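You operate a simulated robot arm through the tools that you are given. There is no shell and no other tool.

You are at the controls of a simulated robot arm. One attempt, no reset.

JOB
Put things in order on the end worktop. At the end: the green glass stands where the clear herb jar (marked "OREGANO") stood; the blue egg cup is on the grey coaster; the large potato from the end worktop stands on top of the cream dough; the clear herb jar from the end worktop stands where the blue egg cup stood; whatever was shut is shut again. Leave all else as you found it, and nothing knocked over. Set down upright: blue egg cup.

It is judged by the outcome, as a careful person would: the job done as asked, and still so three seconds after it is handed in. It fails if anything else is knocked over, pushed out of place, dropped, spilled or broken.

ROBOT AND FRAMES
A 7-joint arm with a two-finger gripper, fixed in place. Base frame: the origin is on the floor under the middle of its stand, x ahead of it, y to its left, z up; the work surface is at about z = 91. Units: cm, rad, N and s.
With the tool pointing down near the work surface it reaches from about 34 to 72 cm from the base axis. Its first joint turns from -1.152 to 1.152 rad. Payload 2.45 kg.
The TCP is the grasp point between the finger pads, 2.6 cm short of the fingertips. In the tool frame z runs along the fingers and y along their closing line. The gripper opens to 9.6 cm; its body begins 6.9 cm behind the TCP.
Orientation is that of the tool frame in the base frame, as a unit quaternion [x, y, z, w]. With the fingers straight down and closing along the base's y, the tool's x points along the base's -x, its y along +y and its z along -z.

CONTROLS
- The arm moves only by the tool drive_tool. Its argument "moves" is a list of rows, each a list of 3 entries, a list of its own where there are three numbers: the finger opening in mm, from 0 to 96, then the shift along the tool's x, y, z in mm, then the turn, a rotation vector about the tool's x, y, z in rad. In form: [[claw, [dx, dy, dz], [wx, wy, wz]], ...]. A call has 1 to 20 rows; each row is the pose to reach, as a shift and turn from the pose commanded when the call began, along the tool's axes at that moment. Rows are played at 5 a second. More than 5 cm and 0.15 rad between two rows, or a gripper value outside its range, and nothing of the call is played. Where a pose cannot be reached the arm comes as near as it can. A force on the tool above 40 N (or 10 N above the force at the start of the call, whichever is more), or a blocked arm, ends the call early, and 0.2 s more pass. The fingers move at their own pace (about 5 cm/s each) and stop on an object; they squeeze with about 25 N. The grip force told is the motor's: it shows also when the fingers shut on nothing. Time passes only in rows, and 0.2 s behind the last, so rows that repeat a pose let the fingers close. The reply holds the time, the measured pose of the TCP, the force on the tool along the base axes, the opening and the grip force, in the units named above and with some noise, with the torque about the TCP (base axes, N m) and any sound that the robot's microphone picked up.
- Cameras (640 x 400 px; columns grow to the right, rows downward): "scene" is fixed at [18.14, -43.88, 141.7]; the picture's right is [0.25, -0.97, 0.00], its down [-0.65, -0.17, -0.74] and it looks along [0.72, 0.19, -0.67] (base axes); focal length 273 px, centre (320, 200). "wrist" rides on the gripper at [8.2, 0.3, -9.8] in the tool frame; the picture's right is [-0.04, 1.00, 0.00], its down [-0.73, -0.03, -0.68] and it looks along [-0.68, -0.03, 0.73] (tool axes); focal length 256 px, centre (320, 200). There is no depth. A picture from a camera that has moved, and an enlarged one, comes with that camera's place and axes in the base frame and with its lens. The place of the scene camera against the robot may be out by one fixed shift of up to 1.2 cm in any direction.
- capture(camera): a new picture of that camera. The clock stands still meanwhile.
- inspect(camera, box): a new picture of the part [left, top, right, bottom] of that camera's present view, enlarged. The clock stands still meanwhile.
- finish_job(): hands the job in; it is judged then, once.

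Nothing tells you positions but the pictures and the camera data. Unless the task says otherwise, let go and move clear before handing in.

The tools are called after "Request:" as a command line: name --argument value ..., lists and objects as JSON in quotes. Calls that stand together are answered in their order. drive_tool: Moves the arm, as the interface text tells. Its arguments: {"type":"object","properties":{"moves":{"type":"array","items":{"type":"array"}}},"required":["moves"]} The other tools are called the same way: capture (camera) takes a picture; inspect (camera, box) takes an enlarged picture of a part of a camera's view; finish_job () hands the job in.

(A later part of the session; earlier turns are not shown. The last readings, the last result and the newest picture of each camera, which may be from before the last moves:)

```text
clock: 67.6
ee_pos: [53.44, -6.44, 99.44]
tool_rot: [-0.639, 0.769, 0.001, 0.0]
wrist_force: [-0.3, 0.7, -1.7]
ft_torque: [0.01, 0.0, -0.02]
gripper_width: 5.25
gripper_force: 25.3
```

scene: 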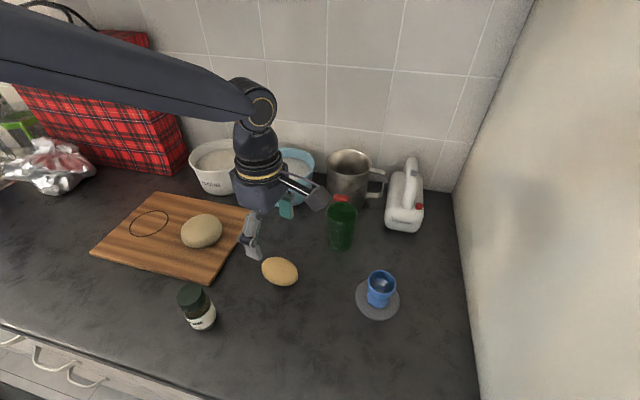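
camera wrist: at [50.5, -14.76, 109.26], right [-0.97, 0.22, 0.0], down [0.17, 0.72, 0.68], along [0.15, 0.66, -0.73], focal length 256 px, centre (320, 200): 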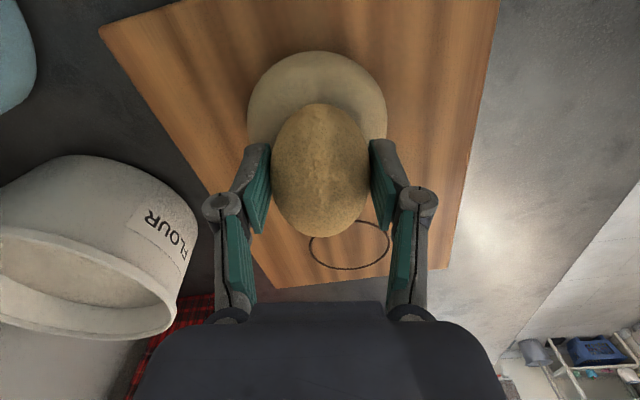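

Request:
drive_tool --moves '[[35, [0, 0, 0.6], [0, 0, 0]], [35, [0, 0, 1.2], [0, 0, 0]], [35, [0, 0, 1.8], [0, 0, 0]], [35, [0, 0, 2.4], [0, 0, 0]], [35, [0, 0, 2.4], [0, 0, 0]]]'

```text
clock: 68.8
ee_pos: [53.52, -6.43, 99.4]
tool_rot: [-0.639, 0.769, -0.001, 0.0]
wrist_force: [-3.6, 2.9, 16.1]
ft_torque: [0.13, 0.15, 0.02]
gripper_width: 5.28
gripper_force: 24.9
```

The contact point came out the same in both probes, about (53.2, -6.2), so that's the crest. I'll put the potato's centre right over it.

Request:
drive_tool --moves '[[35, [0, 0, -2], [0, 0, 0]], [35, [0, 0, -5], [0, 0, 0]], [35, [-1.2, 2, -5], [0, 0, 0]], [35, [-2.2, 3.5, -5], [0, 0, 0]], [35, [-2.2, 3.5, -3], [0, 0, 0]], [35, [-2.2, 3.5, -2], [0, 0, 0]], [35, [-2.2, 3.5, -2], [0, 0, 0]]]'

```text
clock: 70.4
ee_pos: [53.2, -6.19, 99.41]
tool_rot: [-0.638, 0.77, -0.001, 0.0]
wrist_force: [-0.1, -0.4, -2.8]
ft_torque: [-0.01, -0.01, -0.04]
gripper_width: 5.25
gripper_force: 25.5
```

Request:
drive_tool --moves '[[35, [0, 0, 0.5], [0, 0, 0]], [35, [0, 0, 1.0], [0, 0, 0]], [35, [0, 0, 1.5], [0, 0, 0]], [35, [0, 0, 1.5], [0, 0, 0]]]'

```text
clock: 71.4
ee_pos: [53.17, -6.12, 99.45]
tool_rot: [-0.639, 0.769, -0.001, 0.0]
wrist_force: [-1.0, 0.9, 8.2]
ft_torque: [0.1, -0.04, 0.01]
gripper_width: 5.28
gripper_force: 25.5
```

Request:
drive_tool --moves '[[35, [0, 0, 0.4], [0, 0, 0]], [35, [0, 0, 0.7], [0, 0, 0]], [35, [0, 0, 0.7], [0, 0, 0]]]'

Request:
capture --camera "wrist"

Request:
inspect --camera "scene" --box '[130, 180, 290, 280]'

```text
clock: 72.2
ee_pos: [53.14, -6.1, 99.37]
tool_rot: [-0.639, 0.769, -0.001, 0.0]
wrist_force: [-1.2, 1.5, 17.8]
ft_torque: [0.14, 0.04, 0.01]
gripper_width: 5.27
gripper_force: 25.2
```

```text
taken
camera wrist: at [51.25, -14.07, 109.16], right [-0.97, 0.22, 0.0], down [0.16, 0.72, 0.68], along [0.15, 0.66, -0.73], focal length 256 px, centre (320, 200)
```

wrist: 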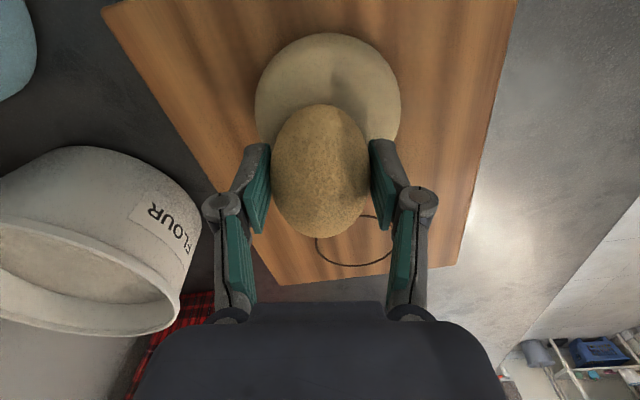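

```text
4.00 times, centred on (210, 230) of scene
camera zoom: at [18.11, -43.88, 141.7], right [0.25, -0.97, 0.0], down [-0.65, -0.17, -0.74], along [0.72, 0.19, -0.67], focal length 1092 px, centre (760, 80)
```

zoom: 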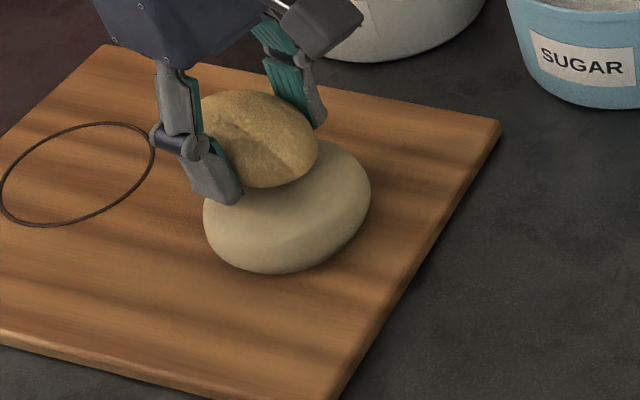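

The contact readings suggest the dough's top isn't a simple dome, and I noticed a crease across it. I'll raise the potato and take an unobstructed look before releasing.

Request:
drive_tool --moves '[[35, [0, 0, -4], [0, 0, 0]], [35, [0, 0, -15], [0, 0, 0]], [35, [0, 0, -40], [0, 0, 0]], [35, [-10, 0, -65], [0, 0, 0]], [35, [-25, 5, -80], [0, 0, 0]], [35, [-35, 5, -85], [0, 0, 0]], [35, [-35, 5, -85], [0, 0, 0]]]'

Request:
capture --camera "wrist"

Request:
inspect --camera "wrist" --box '[240, 10, 400, 110]'

Request:
inspect --camera "scene" --box '[140, 190, 260, 265]'

```text
clock: 73.8
ee_pos: [53.36, -2.65, 107.76]
tool_rot: [-0.638, 0.77, 0.0, 0.0]
wrist_force: [0.1, 0.1, -1.3]
ft_torque: [-0.01, 0.0, -0.02]
gripper_width: 5.27
gripper_force: 25.4
```

```text
taken
camera wrist: at [51.49, -10.64, 117.65], right [-0.97, 0.22, 0.0], down [0.16, 0.72, 0.68], along [0.15, 0.66, -0.73], focal length 256 px, centre (320, 200)
```

wrist: 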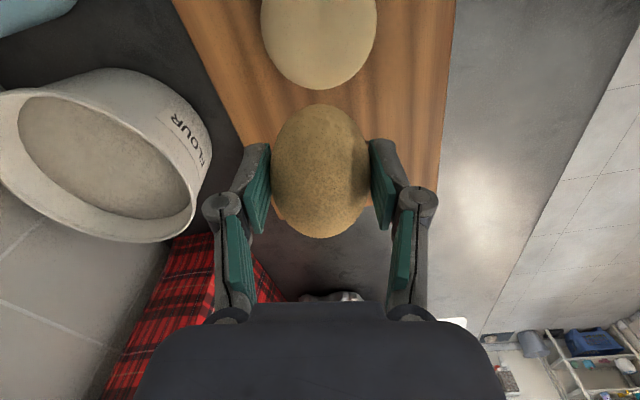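

```text
4.00 times, centred on (320, 60) of wrist
camera zoom: at [51.49, -10.64, 117.65], right [-0.97, 0.22, 0.0], down [0.16, 0.72, 0.68], along [0.15, 0.66, -0.73], focal length 1024 px, centre (320, 760)
```

zoom: 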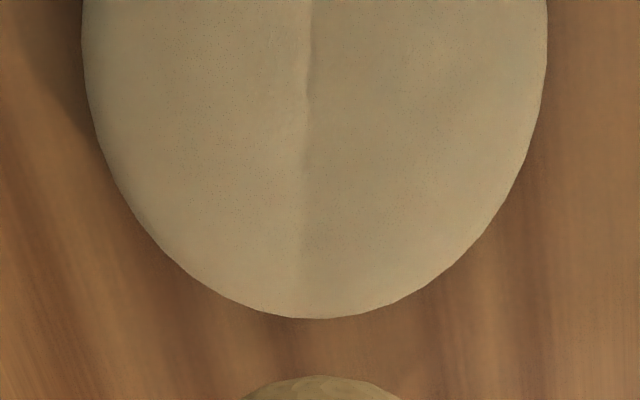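

```text
5.33 times, centred on (200, 228) of scene
camera zoom: at [18.14, -43.88, 141.7], right [0.25, -0.97, 0.0], down [-0.65, -0.17, -0.74], along [0.72, 0.19, -0.67], focal length 1456 px, centre (960, 53)
```

zoom: 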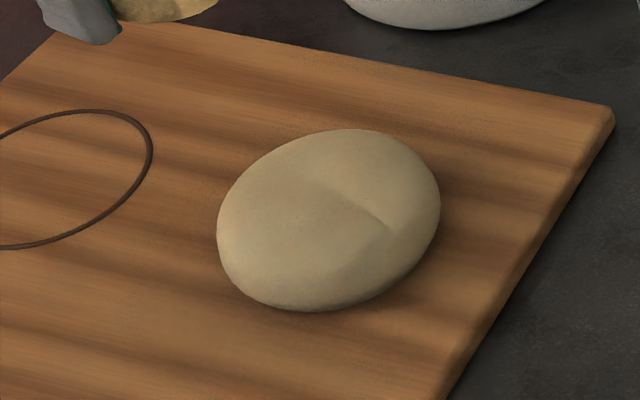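

A real crease runs across the dough at about x ≈ 52.3, and the probe torques say the balanced spot is just on its +x side, near (53.2, -6.7). I'll set the potato there and measure the balance again.

Request:
drive_tool --moves '[[35, [10, -1.5, 5], [0, 0, 0]], [35, [25, -3.5, 15], [0, 0, 0]], [35, [40.1, -5.8, 30], [0, 0, 0]], [35, [40.1, -5.8, 50], [0, 0, 0]], [35, [40.1, -5.8, 68], [0, 0, 0]], [35, [40.1, -5.8, 77], [0, 0, 0]], [35, [40.1, -5.8, 79], [0, 0, 0]], [35, [40.1, -5.8, 79], [0, 0, 0]]]'

```text
clock: 75.6
ee_pos: [53.2, -6.65, 99.86]
tool_rot: [-0.638, 0.77, 0.0, 0.0]
wrist_force: [-0.3, 0.2, -2.0]
ft_torque: [-0.03, 0.01, 0.01]
gripper_width: 5.25
gripper_force: 24.6
```

Request:
drive_tool --moves '[[35, [0, 0, 1.5], [0, 0, 0]], [35, [0, 0, 3], [0, 0, 0]], [35, [0, 0, 4], [0, 0, 0]], [35, [0, 0, 4], [0, 0, 0]]]'

```text
clock: 76.6
ee_pos: [53.32, -6.6, 99.36]
tool_rot: [-0.639, 0.769, 0.001, 0.001]
wrist_force: [-0.3, 0.1, -2.4]
ft_torque: [0.0, -0.01, 0.02]
gripper_width: 5.24
gripper_force: 24.9
```

Request:
drive_tool --moves '[[35, [0, 0, 0.5], [0, 0, 0]], [35, [0, 0, 1.0], [0, 0, 0]], [35, [0, 0, 1.5], [0, 0, 0]], [35, [0, 0, 2.0], [0, 0, 0]], [35, [0, 0, 2.0], [0, 0, 0]]]'

```text
clock: 77.8
ee_pos: [53.24, -6.65, 99.3]
tool_rot: [-0.639, 0.77, 0.0, 0.001]
wrist_force: [-2.7, 0.4, 16.7]
ft_torque: [0.13, 0.07, 0.04]
gripper_width: 5.28
gripper_force: 24.8
```

The balance is within about 1–2 mm across the fingers. I'll relieve most of the press and open by only a couple of millimetres to see if it stays put.

Request:
drive_tool --moves '[[35, [0, 0, -0.5], [0, 0, 0]], [35, [0, 0, -0.8], [0, 0, 0]], [35, [0, 0, -0.8], [0, 0, 0]]]'

```text
clock: 78.6
ee_pos: [53.2, -6.64, 99.49]
tool_rot: [-0.639, 0.769, -0.001, 0.0]
wrist_force: [1.0, -0.6, 15.7]
ft_torque: [0.07, -0.04, 0.01]
gripper_width: 5.24
gripper_force: 24.9
```

Request:
drive_tool --moves '[[35, [0, 0, -0.4], [0, 0, 0]], [35, [0, 0, -0.7], [0, 0, 0]], [35, [0, 0, -0.7], [0, 0, 0]]]'

```text
clock: 79.4
ee_pos: [53.21, -6.54, 99.33]
tool_rot: [-0.638, 0.77, 0.0, 0.0]
wrist_force: [0.8, -0.8, 3.6]
ft_torque: [-0.01, -0.08, -0.02]
gripper_width: 5.25
gripper_force: 24.9
```

Light contact now. I'll open the fingers just 2–3 mm and look.

Request:
drive_tool --moves '[[52, [0, 0, 0], [0, 0, 0]], [53, [0, 0, 0], [0, 0, 0]], [54, [0, 0, 0], [0, 0, 0]], [55, [0, 0, 0], [0, 0, 0]], [55, [0, 0, 0], [0, 0, 0]], [55, [0, 0, 0], [0, 0, 0]]]'

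Request:
capture --camera "wrist"

Request:
inspect --camera "scene" --box '[140, 180, 260, 255]'

```text
clock: 80.8
ee_pos: [53.06, -6.65, 99.49]
tool_rot: [-0.639, 0.77, 0.0, 0.0]
wrist_force: [-0.2, 0.5, 0.1]
ft_torque: [0.0, 0.03, -0.03]
gripper_width: 5.52
gripper_force: 0.2
```

```text
taken
camera wrist: at [51.29, -14.57, 109.22], right [-0.97, 0.22, 0.0], down [0.16, 0.72, 0.68], along [0.15, 0.66, -0.73], focal length 256 px, centre (320, 200)
```

wrist: 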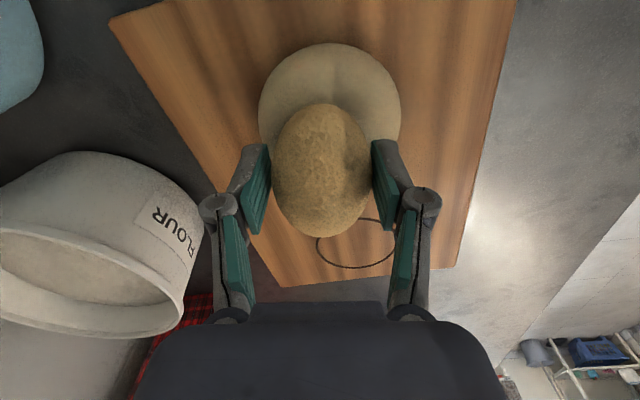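

```text
5.33 times, centred on (200, 218) of scene
camera zoom: at [18.14, -43.88, 141.7], right [0.25, -0.97, 0.0], down [-0.65, -0.17, -0.74], along [0.72, 0.19, -0.67], focal length 1456 px, centre (960, 107)
```

zoom: 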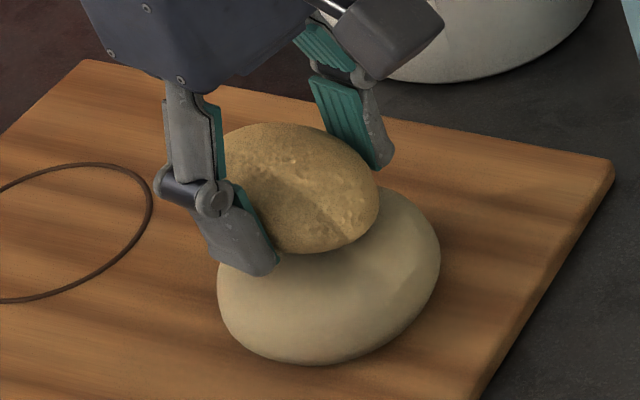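

Request:
inspect --camera "wrist" --box '[240, 90, 400, 190]'

Request:
drive_tool --moves '[[56, [0, 0, 0], [0, 0, 0]], [57, [0, 0, 0], [0, 0, 0]], [57, [0, 0, 0], [0, 0, 0]], [57, [0, 0, 0], [0, 0, 0]], [57, [0, 0, 0], [0, 0, 0]]]'

Request:
inspect --camera "wrist" --box '[240, 90, 400, 190]'

```text
4.00 times, centred on (320, 140) of wrist
camera zoom: at [51.29, -14.57, 109.22], right [-0.97, 0.22, 0.0], down [0.16, 0.72, 0.68], along [0.15, 0.66, -0.73], focal length 1024 px, centre (320, 440)
```

zoom: 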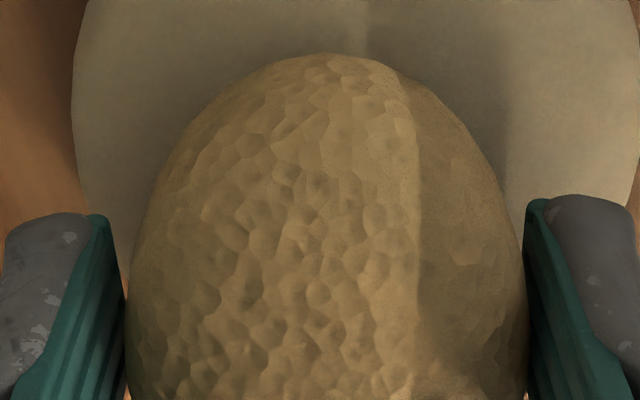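

```text
clock: 82.0
ee_pos: [53.26, -6.61, 99.5]
tool_rot: [-0.639, 0.769, 0.0, 0.0]
wrist_force: [-0.1, 0.2, 0.3]
ft_torque: [0.01, 0.0, -0.02]
gripper_width: 5.69
gripper_force: 0.2
```

```text
4.00 times, centred on (320, 140) of wrist
camera zoom: at [51.29, -14.57, 109.21], right [-0.97, 0.22, 0.0], down [0.16, 0.72, 0.68], along [0.15, 0.66, -0.73], focal length 1024 px, centre (320, 440)
```

zoom: 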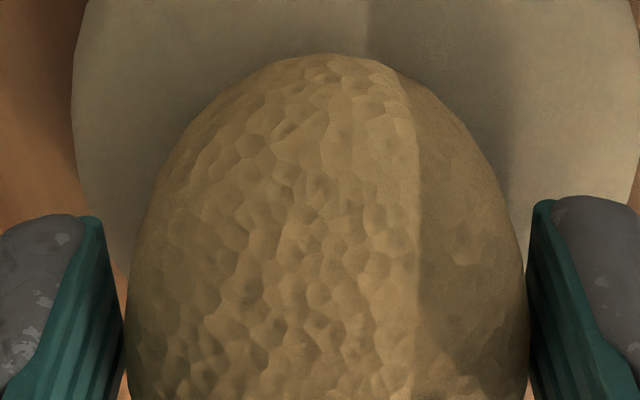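

The potato hasn't moved as the fingers backed away. I'll open a little more and check again.

Request:
drive_tool --moves '[[59, [0, 0, 0], [0, 0, 0]], [61, [0, 0, 0], [0, 0, 0]], [64, [0, 0, 0], [0, 0, 0]], [64, [0, 0, 0], [0, 0, 0]], [64, [0, 0, 0], [0, 0, 0]], [64, [0, 0, 0], [0, 0, 0]]]'

Request:
inspect --camera "wrist" --box '[240, 90, 400, 190]'

Request:
inspect --camera "scene" --box '[140, 180, 260, 255]'

```text
clock: 83.4
ee_pos: [53.13, -6.65, 99.38]
tool_rot: [-0.639, 0.769, 0.0, -0.001]
wrist_force: [0.1, -0.3, -0.2]
ft_torque: [-0.02, -0.02, 0.02]
gripper_width: 6.44
gripper_force: 0.1
```

```text
4.00 times, centred on (320, 140) of wrist
camera zoom: at [51.29, -14.57, 109.21], right [-0.97, 0.22, 0.0], down [0.16, 0.72, 0.68], along [0.15, 0.66, -0.73], focal length 1024 px, centre (320, 440)
```

zoom: 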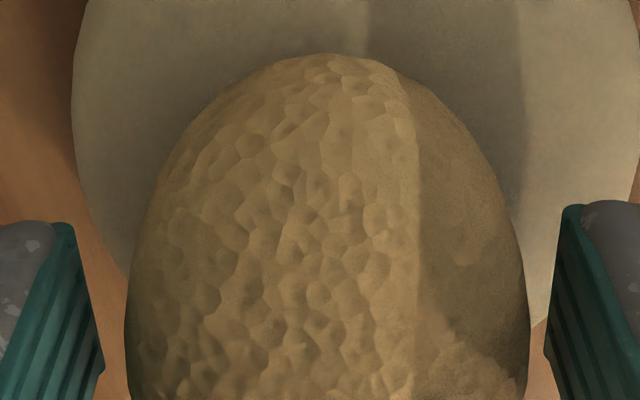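

```text
5.33 times, centred on (200, 218) of scene
camera zoom: at [18.14, -43.88, 141.7], right [0.25, -0.97, 0.0], down [-0.65, -0.17, -0.74], along [0.72, 0.19, -0.67], focal length 1456 px, centre (960, 107)
```

zoom: 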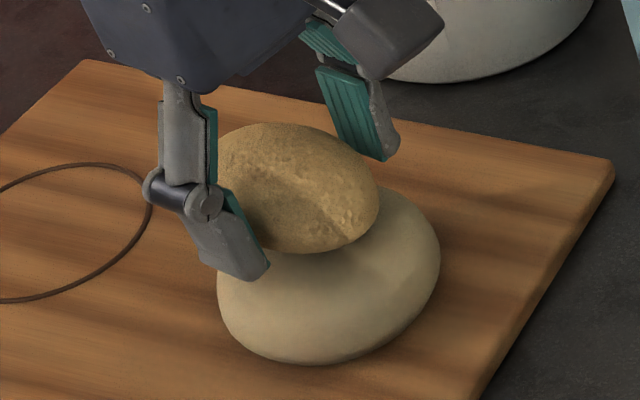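

The potato rests freely on the dough with clear gaps on both sides. I'll open further and rise straight up slowly.

Request:
drive_tool --moves '[[70, [0, 0, 0], [0, 0, 0]], [78, [0, 0, 0], [0, 0, 0]], [84, [0, 0, 0], [0, 0, 0]], [84, [0, 0, -10], [0, 0, 0]], [84, [0, 0, -25], [0, 0, 0]], [84, [0, 0, -45], [0, 0, 0]], [84, [0, 0, -70], [0, 0, 0]], [84, [0, 0, -95], [0, 0, 0]], [84, [0, 0, -95], [0, 0, 0]]]'

Request:
capture --camera "scene"

Request:
capture --camera "wrist"

```text
clock: 85.4
ee_pos: [53.2, -6.68, 109.05]
tool_rot: [-0.639, 0.769, 0.0, 0.0]
wrist_force: [-0.5, -0.9, -0.3]
ft_torque: [0.02, -0.01, 0.01]
gripper_width: 8.4
gripper_force: 0.0
```

```text
taken
```

scene: 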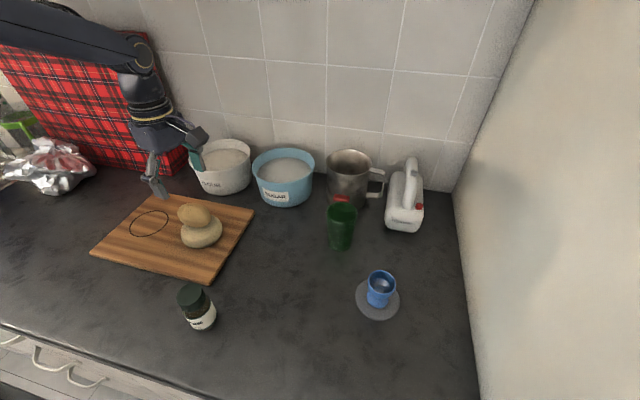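

```text
taken
camera wrist: at [51.33, -14.66, 118.79], right [-0.97, 0.22, 0.0], down [0.16, 0.72, 0.68], along [0.15, 0.66, -0.73], focal length 256 px, centre (320, 200)
```

wrist: 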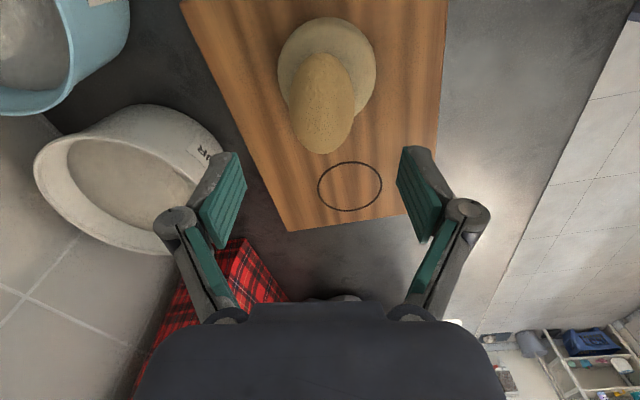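

The potato is sitting steadily on the dough. Now for the glass: I'll turn the hand back and test whether a 45° tilted hand can reach the glass's destination at the jar's old spot (35.7, -36.0) before picking anything up.

Request:
drive_tool --moves '[[88, [10, 4, -15], [0, 0, 0.1]], [88, [30, 11, -30], [0, 0, 0.22]], [88, [55, 20, -30], [0, 0, 0.34]], [88, [82, 30, -30], [0, 0, 0.46]], [88, [110, 40, -30], [0, 0, 0.58]], [88, [138, 50, -30], [0, 0, 0.7]], [88, [166, 60, -30], [0, 0, 0.82]], [88, [194, 70, -30], [0, 0, 0.94]], [88, [222, 80, -30], [0, 0, 1.06]], [88, [250, 90, -30], [0, 0, 1.18]], [88, [278, 100, -30], [0, 0, 1.29]], [88, [302, 109, -30], [0, 0, 1.386]], [88, [319, 115, -30], [0, 0, 1.386]], [88, [319, 115, -30], [0, 0, 1.386]]]'

Request:
capture --camera "scene"

```text
clock: 88.4
ee_pos: [35.99, -35.93, 111.9]
tool_rot: [-0.001, 1.0, 0.0, 0.001]
wrist_force: [0.5, 0.2, -1.4]
ft_torque: [-0.01, 0.02, -0.01]
gripper_width: 8.79
gripper_force: 0.1
```

```text
taken
```

scene: 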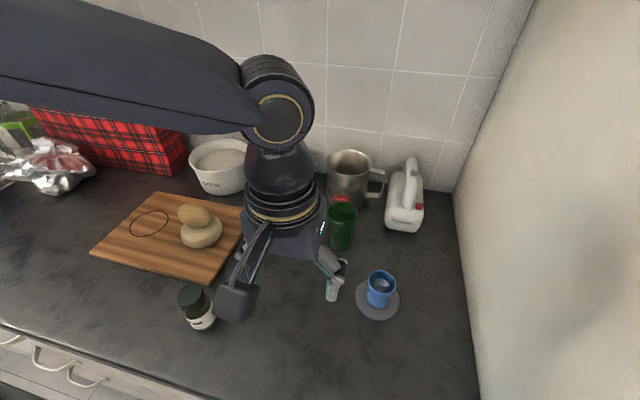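

Now I'll tilt the hand 45° in place at this safe height.

Request:
drive_tool --moves '[[88, [0, 0, 0], [0, -0.13, 0]], [88, [0, 0, 0], [0, -0.26, 0]], [88, [0, 0, 0], [0, -0.39, 0]], [88, [0, 0, 0], [0, -0.52, 0]], [88, [0, 0, 0], [0, -0.65, 0]], [88, [0, 0, 0], [0, -0.785, 0]], [88, [0, 0, 0], [0, -0.785, 0]], [88, [0, 0, 0], [0, -0.785, 0]]]'

Request:
capture --camera "scene"

Request:
capture --camera "wrist"

```text
clock: 90.2
ee_pos: [36.02, -35.79, 111.93]
tool_rot: [0.0, 0.924, 0.0, 0.383]
wrist_force: [-0.4, -0.2, -0.1]
ft_torque: [0.02, 0.01, -0.01]
gripper_width: 8.81
gripper_force: 0.1
```

```text
taken
```

scene: 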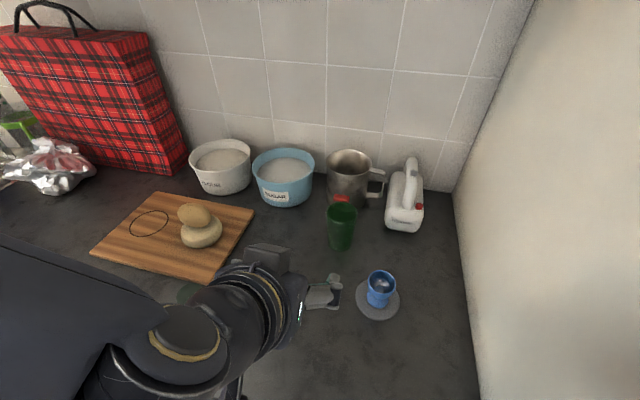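

```text
taken
camera wrist: at [23.21, -35.51, 113.09], right [0.03, 1.0, 0.03], down [0.04, -0.03, 1.0], along [1.0, -0.03, -0.04], focal length 256 px, centre (320, 200)
```

wrist: 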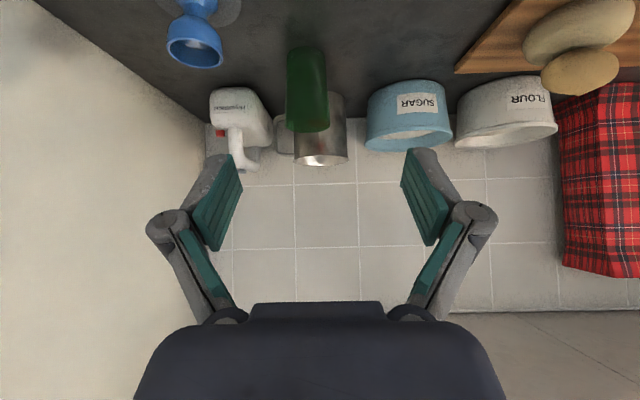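

The tilted pose works here. I'll check that it also reaches down to placing height at the destination.

Request:
drive_tool --moves '[[88, [22, 0, 19], [0, 0, 0]], [88, [44, 0, 37], [0, 0, 0]], [88, [66, 0, 56], [0, 0, 0]], [88, [88, 0, 75], [0, 0, 0]], [88, [103, 0, 87], [0, 0, 0]], [88, [103, 0, 87], [0, 0, 0]]]'

Request:
capture --camera "scene"

Request:
capture --camera "wrist"

```text
clock: 91.6
ee_pos: [34.82, -35.92, 98.33]
tool_rot: [0.001, 0.924, 0.0, 0.382]
wrist_force: [-0.3, -0.3, -0.1]
ft_torque: [-0.02, 0.02, -0.01]
gripper_width: 8.8
gripper_force: 0.1
```

```text
taken
```

scene: 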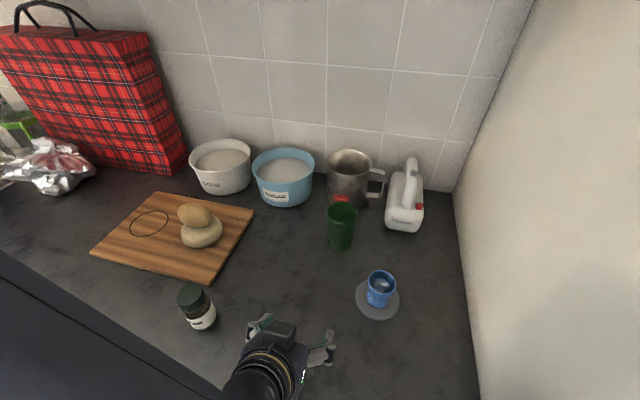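

```text
taken
camera wrist: at [22.05, -35.55, 99.46], right [0.03, 1.0, 0.03], down [0.04, -0.03, 1.0], along [1.0, -0.03, -0.04], focal length 256 px, centre (320, 200)
```

wrist: 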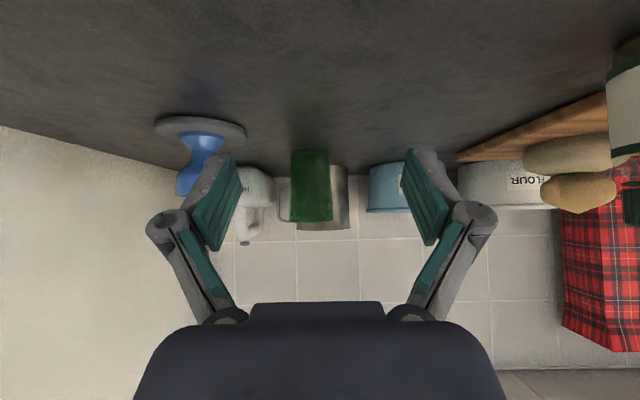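

It reaches. Now I'll move forward along the clear lane toward the glass, hand tilted, and stop short to check alignment.

Request:
drive_tool --moves '[[84, [-8, -2, 8], [0, 0, 0]], [84, [-24, -5, 26], [0, 0, 0]], [84, [-42, -9, 47], [0, 0, 0]], [84, [-60, -13, 68], [0, 0, 0]], [84, [-78, -16, 90], [0, 0, 0]], [84, [-95, -19, 111], [0, 0, 0]], [84, [-106, -20.5, 125], [0, 0, 0]], [84, [-106, -20.5, 125], [0, 0, 0]]]'

Request:
capture --camera "wrist"

Request:
capture --camera "scene"

```text
clock: 93.4
ee_pos: [51.15, -37.9, 97.2]
tool_rot: [0.0, 0.924, 0.0, 0.383]
wrist_force: [0.6, -0.2, -0.4]
ft_torque: [0.0, 0.0, -0.01]
gripper_width: 8.43
gripper_force: 0.1
```

```text
taken
camera wrist: at [38.26, -37.55, 98.37], right [0.03, 1.0, 0.03], down [0.04, -0.03, 1.0], along [1.0, -0.03, -0.04], focal length 256 px, centre (320, 200)
```

wrist: 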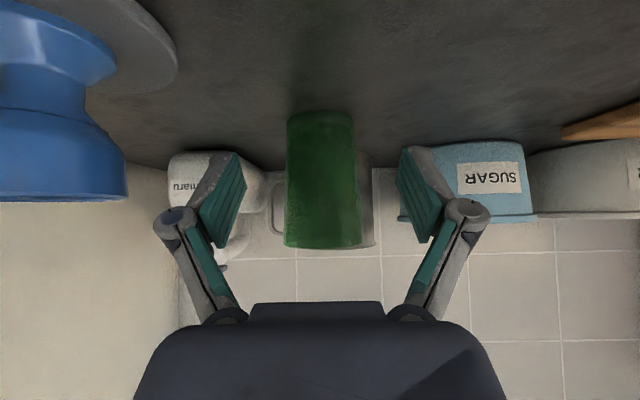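

```text
taken
```

scene: 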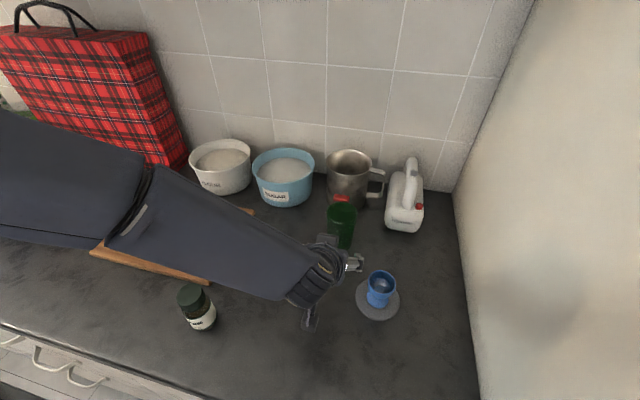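

Aligned with the glass. I'll slide forward slowly so the fingertip pads straddle its middle.

Request:
drive_tool --moves '[[84, [-12, -0.5, 13], [0, 0, 0]], [84, [-24, -0.5, 26], [0, 0, 0]], [84, [-36, -0.5, 39], [0, 0, 0]], [84, [-44, -0.5, 48], [0, 0, 0]], [84, [-49.5, -0.5, 53.7], [0, 0, 0]], [84, [-49.5, -0.5, 53.7], [0, 0, 0]]]'

Request:
capture --camera "wrist"

Request:
inspect --camera "scene" --box '[260, 150, 420, 250]'

```text
clock: 94.8
ee_pos: [58.5, -37.95, 96.78]
tool_rot: [0.0, 0.924, 0.0, 0.383]
wrist_force: [0.0, -0.3, 0.2]
ft_torque: [-0.02, 0.01, -0.01]
gripper_width: 8.41
gripper_force: 0.0
```

```text
taken
camera wrist: at [45.67, -37.58, 97.98], right [0.03, 1.0, 0.03], down [0.04, -0.03, 1.0], along [1.0, -0.03, -0.04], focal length 256 px, centre (320, 200)
```

wrist: 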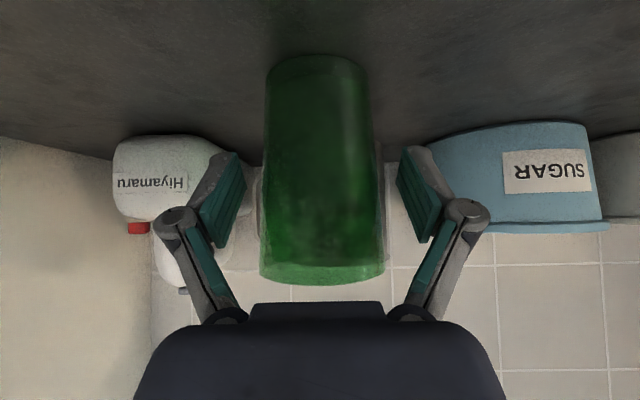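

```text
4.00 times, centred on (340, 200) of scene
camera zoom: at [18.14, -43.88, 141.7], right [0.25, -0.97, 0.0], down [-0.65, -0.17, -0.74], along [0.72, 0.19, -0.67], focal length 1092 px, centre (240, 200)
```

zoom: 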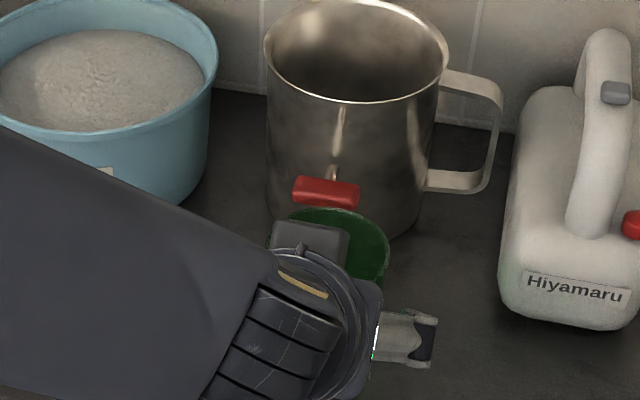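

The glass is between the fingers and clear of the palm. I'll back off 7 mm so it's held by the outer half of the pads, as worked well for the potato, then close.

Request:
drive_tool --moves '[[84, [1, 0, -4], [0, 0, 0]], [84, [2.1, 0, -7.8], [0, 0, 0]], [76, [2.1, 0, -7.8], [0, 0, 0]], [68, [2.1, 0, -7.8], [0, 0, 0]], [62, [2.1, 0, -7.8], [0, 0, 0]], [56, [2.1, 0, -7.8], [0, 0, 0]], [48, [2.1, 0, -7.8], [0, 0, 0]], [40, [2.1, 0, -7.8], [0, 0, 0]], [40, [2.1, 0, -7.8], [0, 0, 0]]]'

Request:
capture --camera "wrist"

Request:
inspect --camera "scene" --box '[280, 170, 400, 245]'

```text
clock: 96.8
ee_pos: [57.83, -37.97, 97.25]
tool_rot: [-0.001, 0.924, 0.001, 0.383]
wrist_force: [-1.0, 1.2, 3.1]
ft_torque: [-0.07, 0.02, -0.03]
gripper_width: 6.17
gripper_force: 25.1
```

```text
taken
camera wrist: at [44.99, -37.64, 98.4], right [0.03, 1.0, 0.03], down [0.04, -0.03, 1.0], along [1.0, -0.03, -0.04], focal length 256 px, centre (320, 200)
```

wrist: 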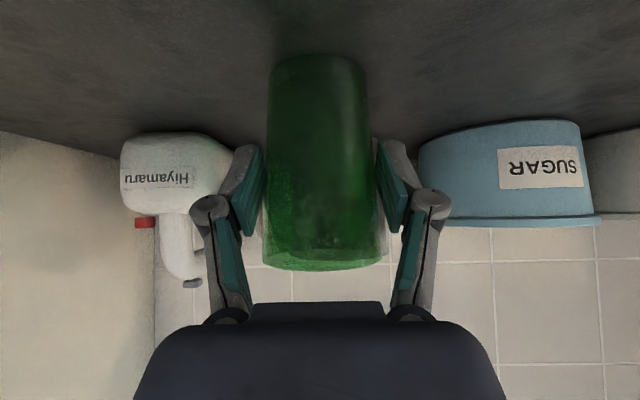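

```text
5.33 times, centred on (340, 208) of scene
camera zoom: at [18.13, -43.88, 141.7], right [0.25, -0.97, 0.0], down [-0.65, -0.17, -0.74], along [0.72, 0.19, -0.67], focal length 1456 px, centre (213, 160)
```

zoom: 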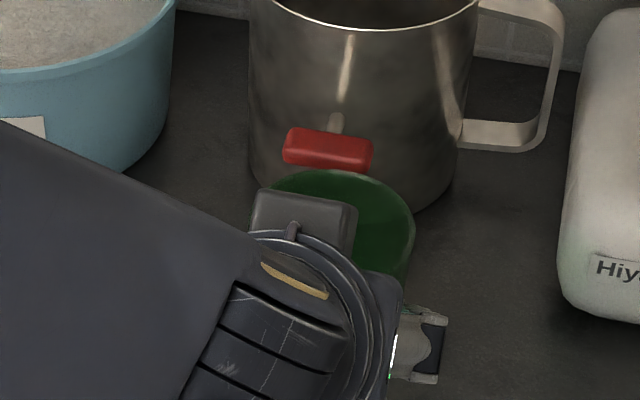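

Gripped at 6.2 cm, matching the glass body. I'll lift by about 1.5 cm and check.

Request:
drive_tool --moves '[[40, [-2, 0, -2], [0, 0, 0]], [40, [-4.5, 0, -4.5], [0, 0, 0]], [40, [-8, 0, -8], [0, 0, 0]], [40, [-11, 0, -11], [0, 0, 0]], [40, [-11, 0, -11], [0, 0, 0]]]'

Request:
capture --camera "wrist"

Request:
inspect --camera "scene" --box '[280, 170, 400, 245]'

```text
clock: 98.0
ee_pos: [57.78, -37.89, 98.81]
tool_rot: [0.0, 0.924, 0.0, 0.383]
wrist_force: [-0.6, 0.5, -2.3]
ft_torque: [0.01, 0.01, 0.03]
gripper_width: 6.06
gripper_force: 25.3
```

```text
taken
camera wrist: at [44.95, -37.59, 99.96], right [0.03, 1.0, 0.03], down [0.04, -0.03, 1.0], along [1.0, -0.03, -0.04], focal length 256 px, centre (320, 200)
```

wrist: 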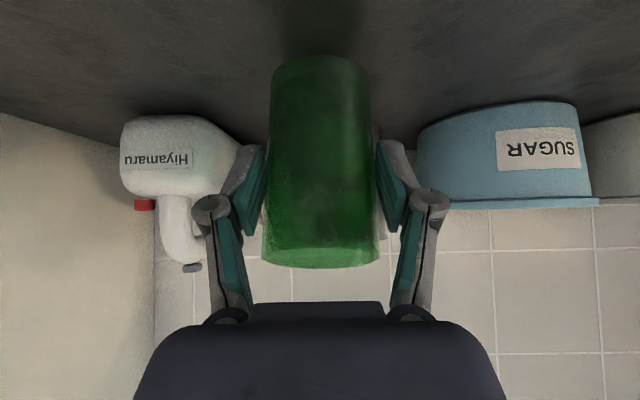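

```text
5.33 times, centred on (340, 208) of scene
camera zoom: at [18.14, -43.89, 141.69], right [0.25, -0.97, 0.0], down [-0.65, -0.17, -0.74], along [0.72, 0.19, -0.67], focal length 1456 px, centre (213, 160)
```

zoom: 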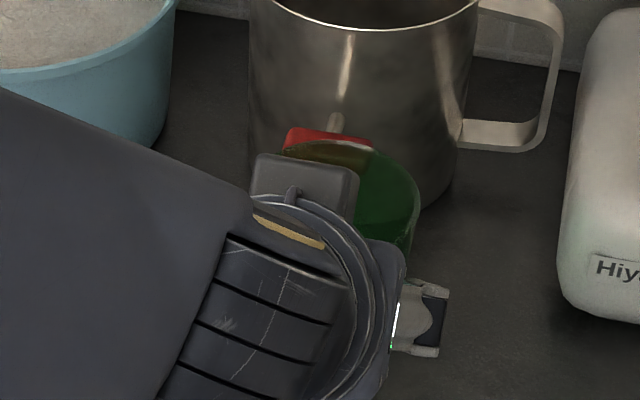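

The glass is held upright and clear of the worktop. I'll carry it back low along the clear lane to the jar's old spot.

Request:
drive_tool --moves '[[40, [3.2, 0.4, -3.5], [0, 0, 0]], [40, [9.6, 1.2, -10.5], [0, 0, 0]], [40, [19.2, 2.4, -20.9], [0, 0, 0]], [40, [32, 4, -34.9], [0, 0, 0]], [40, [46.4, 5.7, -50.5], [0, 0, 0]], [40, [60.8, 7.5, -66.2], [0, 0, 0]], [40, [75.2, 9.3, -81.9], [0, 0, 0]], [40, [89.7, 11.1, -97.6], [0, 0, 0]], [40, [104.1, 12.9, -113.3], [0, 0, 0]], [40, [118.5, 14.7, -129], [0, 0, 0]], [40, [131.3, 16.2, -142.9], [0, 0, 0]], [40, [142.5, 17.6, -155.1], [0, 0, 0]], [40, [152.1, 18.8, -165.6], [0, 0, 0]], [40, [157.7, 19.5, -171.7], [0, 0, 0]], [40, [160.1, 19.8, -174.3], [0, 0, 0]], [40, [160.1, 19.8, -174.3], [0, 0, 0]]]'

Request:
capture --camera "wrist"

Request:
capture --camera "scene"

```text
clock: 101.4
ee_pos: [34.01, -36.06, 99.7]
tool_rot: [0.0, 0.924, 0.0, 0.383]
wrist_force: [-1.0, 1.2, -2.4]
ft_torque: [0.02, 0.04, 0.02]
gripper_width: 6.0
gripper_force: 25.2
```

```text
taken
camera wrist: at [21.29, -35.69, 100.94], right [0.03, 1.0, 0.03], down [0.04, -0.03, 1.0], along [1.0, -0.03, -0.04], focal length 256 px, centre (320, 200)
```

wrist: 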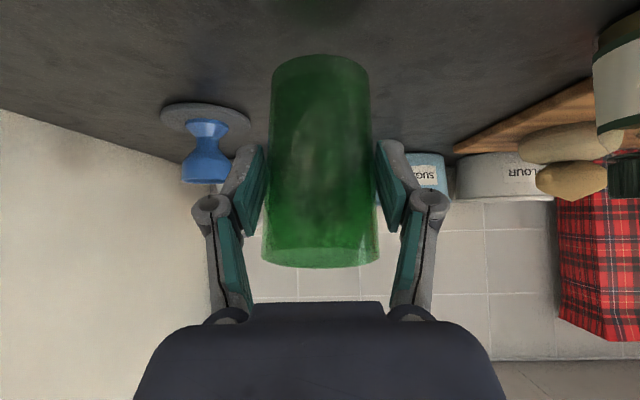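

```text
taken
```

scene: 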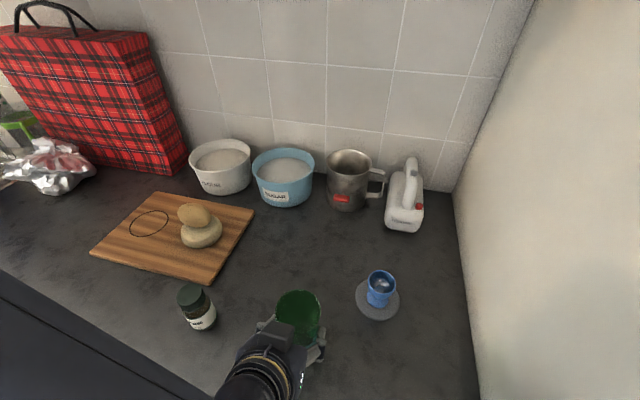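

The glass is over the jar's old spot and still upright. I'll lower it slowly.

Request:
drive_tool --moves '[[40, [4, 0, 4], [0, 0, 0]], [40, [9, 0, 9], [0, 0, 0]], [40, [13, 0, 13], [0, 0, 0]], [40, [15.5, 0, 15.5], [0, 0, 0]], [40, [15.5, 0, 15.5], [0, 0, 0]]]'

Request:
capture --camera "wrist"

```text
clock: 102.6
ee_pos: [34.01, -35.99, 97.49]
tool_rot: [0.001, 0.924, 0.0, 0.383]
wrist_force: [-0.4, 0.0, -2.2]
ft_torque: [-0.04, 0.02, -0.02]
gripper_width: 6.0
gripper_force: 24.8
```

```text
taken
camera wrist: at [21.26, -35.67, 98.7], right [0.03, 1.0, 0.03], down [0.04, -0.03, 1.0], along [1.0, -0.03, -0.04], focal length 256 px, centre (320, 200)
```

wrist: 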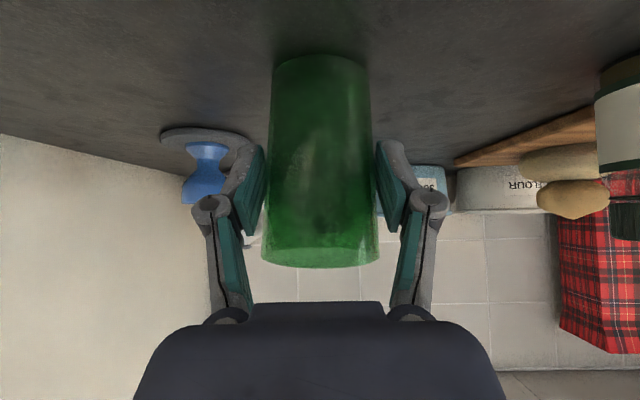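

Request:
drive_tool --moves '[[40, [0.7, 0, 0.7], [0, 0, 0]], [40, [1.4, 0, 1.4], [0, 0, 0]], [40, [1.4, 0, 1.4], [0, 0, 0]]]'

```text
clock: 103.4
ee_pos: [34.17, -36.0, 97.43]
tool_rot: [0.0, 0.924, 0.0, 0.382]
wrist_force: [-0.1, -0.3, -1.4]
ft_torque: [0.01, 0.06, 0.0]
gripper_width: 5.98
gripper_force: 25.1
```

Request:
drive_tool --moves '[[40, [0.5, 0, 0.5], [0, 0, 0]], [40, [1.0, 0, 1.0], [0, 0, 0]], [40, [1.5, 0, 1.5], [0, 0, 0]], [40, [1.5, 0, 1.5], [0, 0, 0]]]'

```text
clock: 104.4
ee_pos: [34.1, -35.98, 97.19]
tool_rot: [0.0, 0.924, -0.001, 0.384]
wrist_force: [-1.7, 1.4, 12.1]
ft_torque: [-0.23, -0.25, -0.07]
gripper_width: 6.0
gripper_force: 25.0
```

Touching down with a light edge contact. I'll ease slightly and open slowly.

Request:
drive_tool --moves '[[40, [-0.3, 0, -0.3], [0, 0, 0]], [58, [-0.3, 0, -0.3], [0, 0, 0]], [60, [-0.3, 0, -0.3], [0, 0, 0]], [61, [-0.3, 0, -0.3], [0, 0, 0]], [62, [-0.3, 0, -0.3], [0, 0, 0]], [63, [-0.3, 0, -0.3], [0, 0, 0]], [64, [-0.3, 0, -0.3], [0, 0, 0]], [66, [-0.3, 0, -0.3], [0, 0, 0]], [66, [-0.3, 0, -0.3], [0, 0, 0]]]'

Request:
capture --camera "wrist"

Request:
inspect --camera "scene" --box '[220, 270, 380, 370]'

```text
clock: 106.4
ee_pos: [34.03, -36.09, 97.24]
tool_rot: [0.0, 0.924, 0.0, 0.382]
wrist_force: [0.3, -0.8, 0.7]
ft_torque: [0.01, 0.02, 0.0]
gripper_width: 6.6
gripper_force: 0.1
```

```text
taken
camera wrist: at [21.3, -35.68, 98.37], right [0.03, 1.0, 0.03], down [0.04, -0.03, 1.0], along [1.0, -0.03, -0.04], focal length 256 px, centre (320, 200)
```

wrist: 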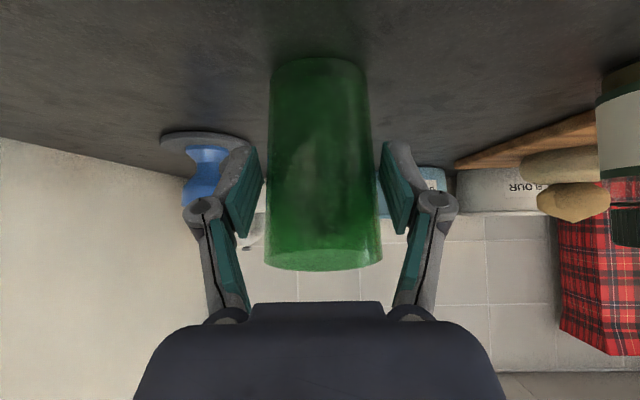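

```text
4.00 times, centred on (300, 320) of scene
camera zoom: at [18.14, -43.88, 141.7], right [0.25, -0.97, 0.0], down [-0.65, -0.17, -0.74], along [0.72, 0.19, -0.67], focal length 1092 px, centre (400, -280)
```

zoom: 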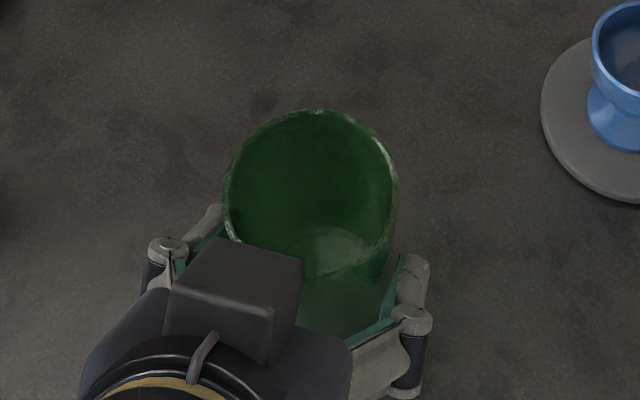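

The glass is standing upright on the jar's old spot with the fingers clear. I'll open wider, withdraw backward and up, then untilt.

Request:
drive_tool --moves '[[72, [0, 0, 0], [0, 0, 0]], [80, [0, 0, 0], [0, 0, 0]], [88, [0, 0, 0], [0, 0, 0]], [88, [0, 0, -12], [0, 0, 0]], [88, [0, 0, -28], [0, 0, 0]], [88, [0, 0, -46], [0, 0, 0]], [88, [-8, 0, -64], [0, 0, 0]], [88, [-25, 0, -81], [0, 0, 0]], [88, [-45, 0, -100], [0, 0, 0]], [88, [-65, 0, -120], [0, 0, 0]], [88, [-65, 0, -120], [0, 0, 0]]]'

Request:
capture --camera "scene"

Request:
capture --camera "wrist"

```text
clock: 108.8
ee_pos: [30.38, -36.05, 110.39]
tool_rot: [0.0, 0.924, 0.0, 0.382]
wrist_force: [-0.3, 0.2, 0.2]
ft_torque: [0.03, 0.01, 0.0]
gripper_width: 8.82
gripper_force: 0.0
```

```text
taken
```

scene: 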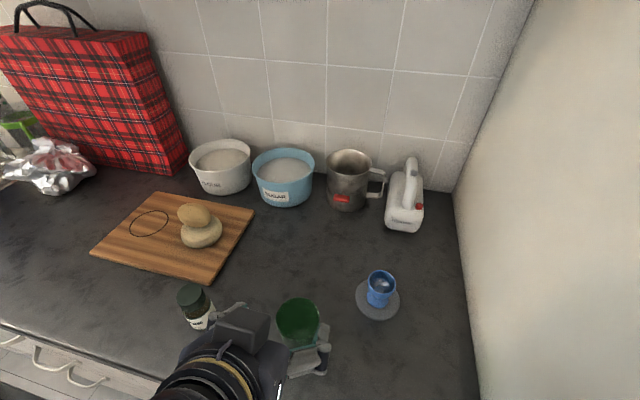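

```text
taken
camera wrist: at [17.57, -35.62, 111.56], right [0.03, 1.0, 0.03], down [0.04, -0.03, 1.0], along [1.0, -0.03, -0.04], focal length 256 px, centre (320, 200)
```

wrist: 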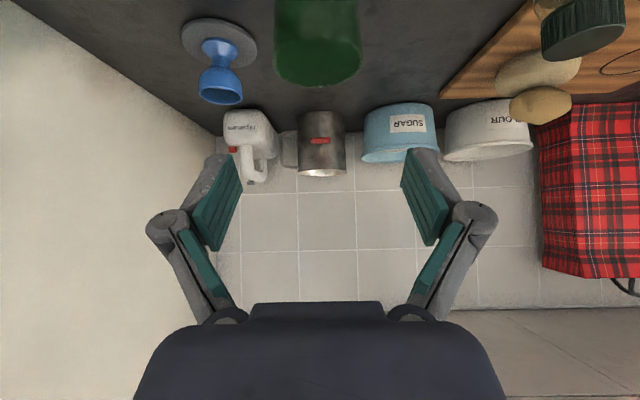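

Request:
drive_tool --moves '[[88, [-20, 0, -20], [0, 0, 0]], [88, [-40, 0, -40], [0, 0, 0]], [88, [-57, 0, -57], [0, 0, 0]], [88, [-72, 15, -50], [0, 0.13, 0]], [88, [-88, 30, -43], [0, 0.26, 0]], [88, [-104, 45, -36], [0, 0.39, 0]], [88, [-120, 60, -29], [0, 0.52, 0]], [88, [-136, 75, -21], [0, 0.65, 0]], [88, [-150, 90, -14], [0, 0.785, 0]], [88, [-150, 90, -14], [0, 0.785, 0]]]'

Request:
capture --camera "scene"

Request:
capture --camera "wrist"

```text
clock: 111.0
ee_pos: [39.94, -27.1, 121.83]
tool_rot: [-0.001, 1.0, 0.0, -0.001]
wrist_force: [0.2, -0.6, -0.5]
ft_torque: [-0.02, 0.02, 0.02]
gripper_width: 8.79
gripper_force: 0.1
```

```text
taken
```

scene: 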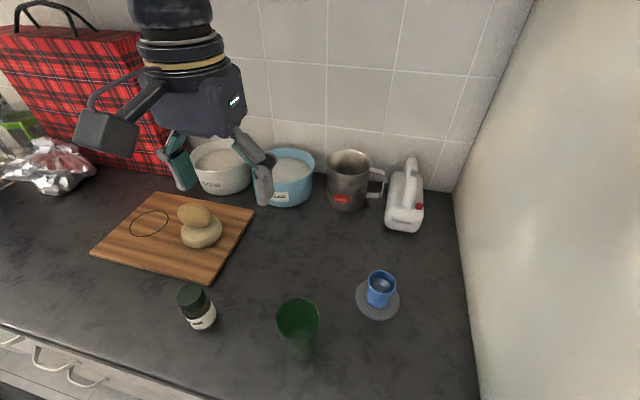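

```text
taken
camera wrist: at [31.75, -26.61, 131.63], right [0.04, 1.0, 0.0], down [0.73, -0.03, 0.68], along [0.68, -0.03, -0.74], focal length 256 px, centre (320, 200)
```

wrist: 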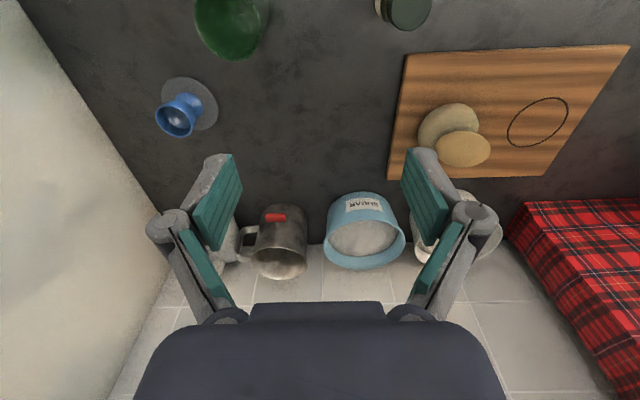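

Everything looks placed. I'll zoom in to verify each item against the starting picture.

Request:
inspect --camera "scene" --box '[160, 240, 420, 400]'

Request:
inspect --camera "scene" --box '[130, 180, 290, 280]'

Request:
inspect --camera "scene" --box '[240, 130, 480, 280]'

Request:
inspect --camera "scene" --box '[0, 100, 260, 300]'

```text
2.46 times, centred on (290, 320) of scene
camera zoom: at [18.14, -43.88, 141.7], right [0.25, -0.97, 0.0], down [-0.65, -0.17, -0.74], along [0.72, 0.19, -0.67], focal length 672 px, centre (394, -95)
```

zoom: 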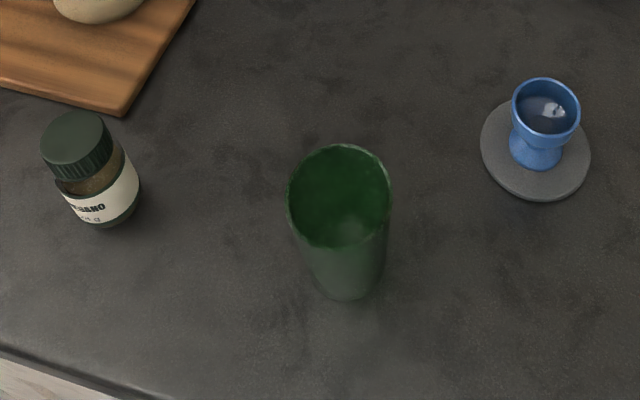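

```text
4.00 times, centred on (210, 230) of scene
camera zoom: at [18.14, -43.88, 141.7], right [0.25, -0.97, 0.0], down [-0.65, -0.17, -0.74], along [0.72, 0.19, -0.67], focal length 1092 px, centre (760, 80)
```

zoom: 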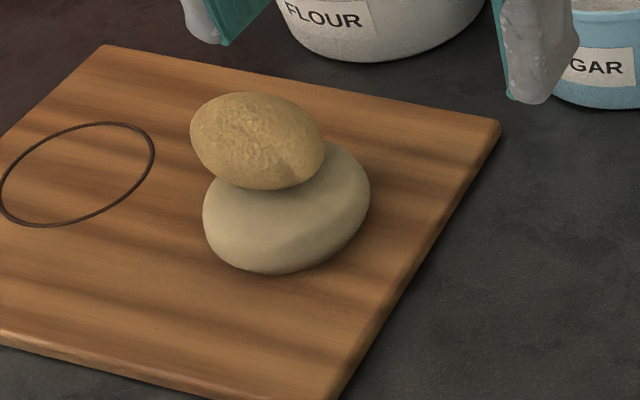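

```text
2.67 times, centred on (360, 205) of scene
camera zoom: at [18.14, -43.88, 141.7], right [0.25, -0.97, 0.0], down [-0.65, -0.17, -0.74], along [0.72, 0.19, -0.67], focal length 728 px, centre (213, 187)
```

zoom: 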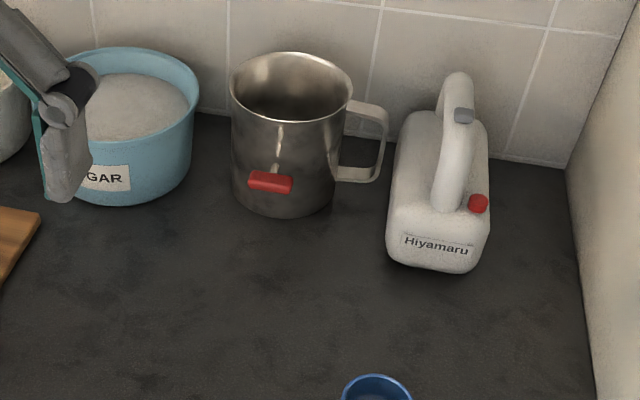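

```text
2.00 times, centred on (130, 200) of scene
camera zoom: at [18.14, -43.88, 141.7], right [0.25, -0.97, 0.0], down [-0.65, -0.17, -0.74], along [0.72, 0.19, -0.67], focal length 546 px, centre (700, 200)
```

zoom: 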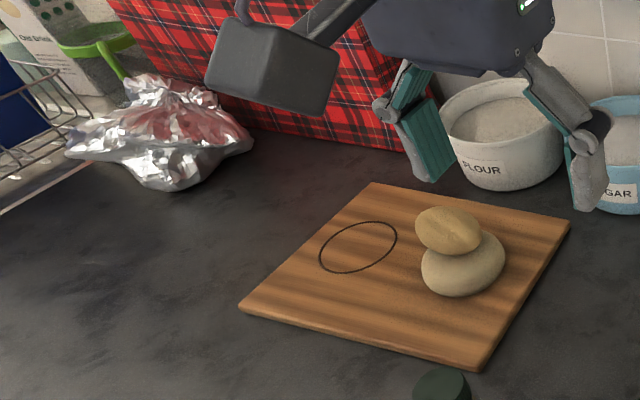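

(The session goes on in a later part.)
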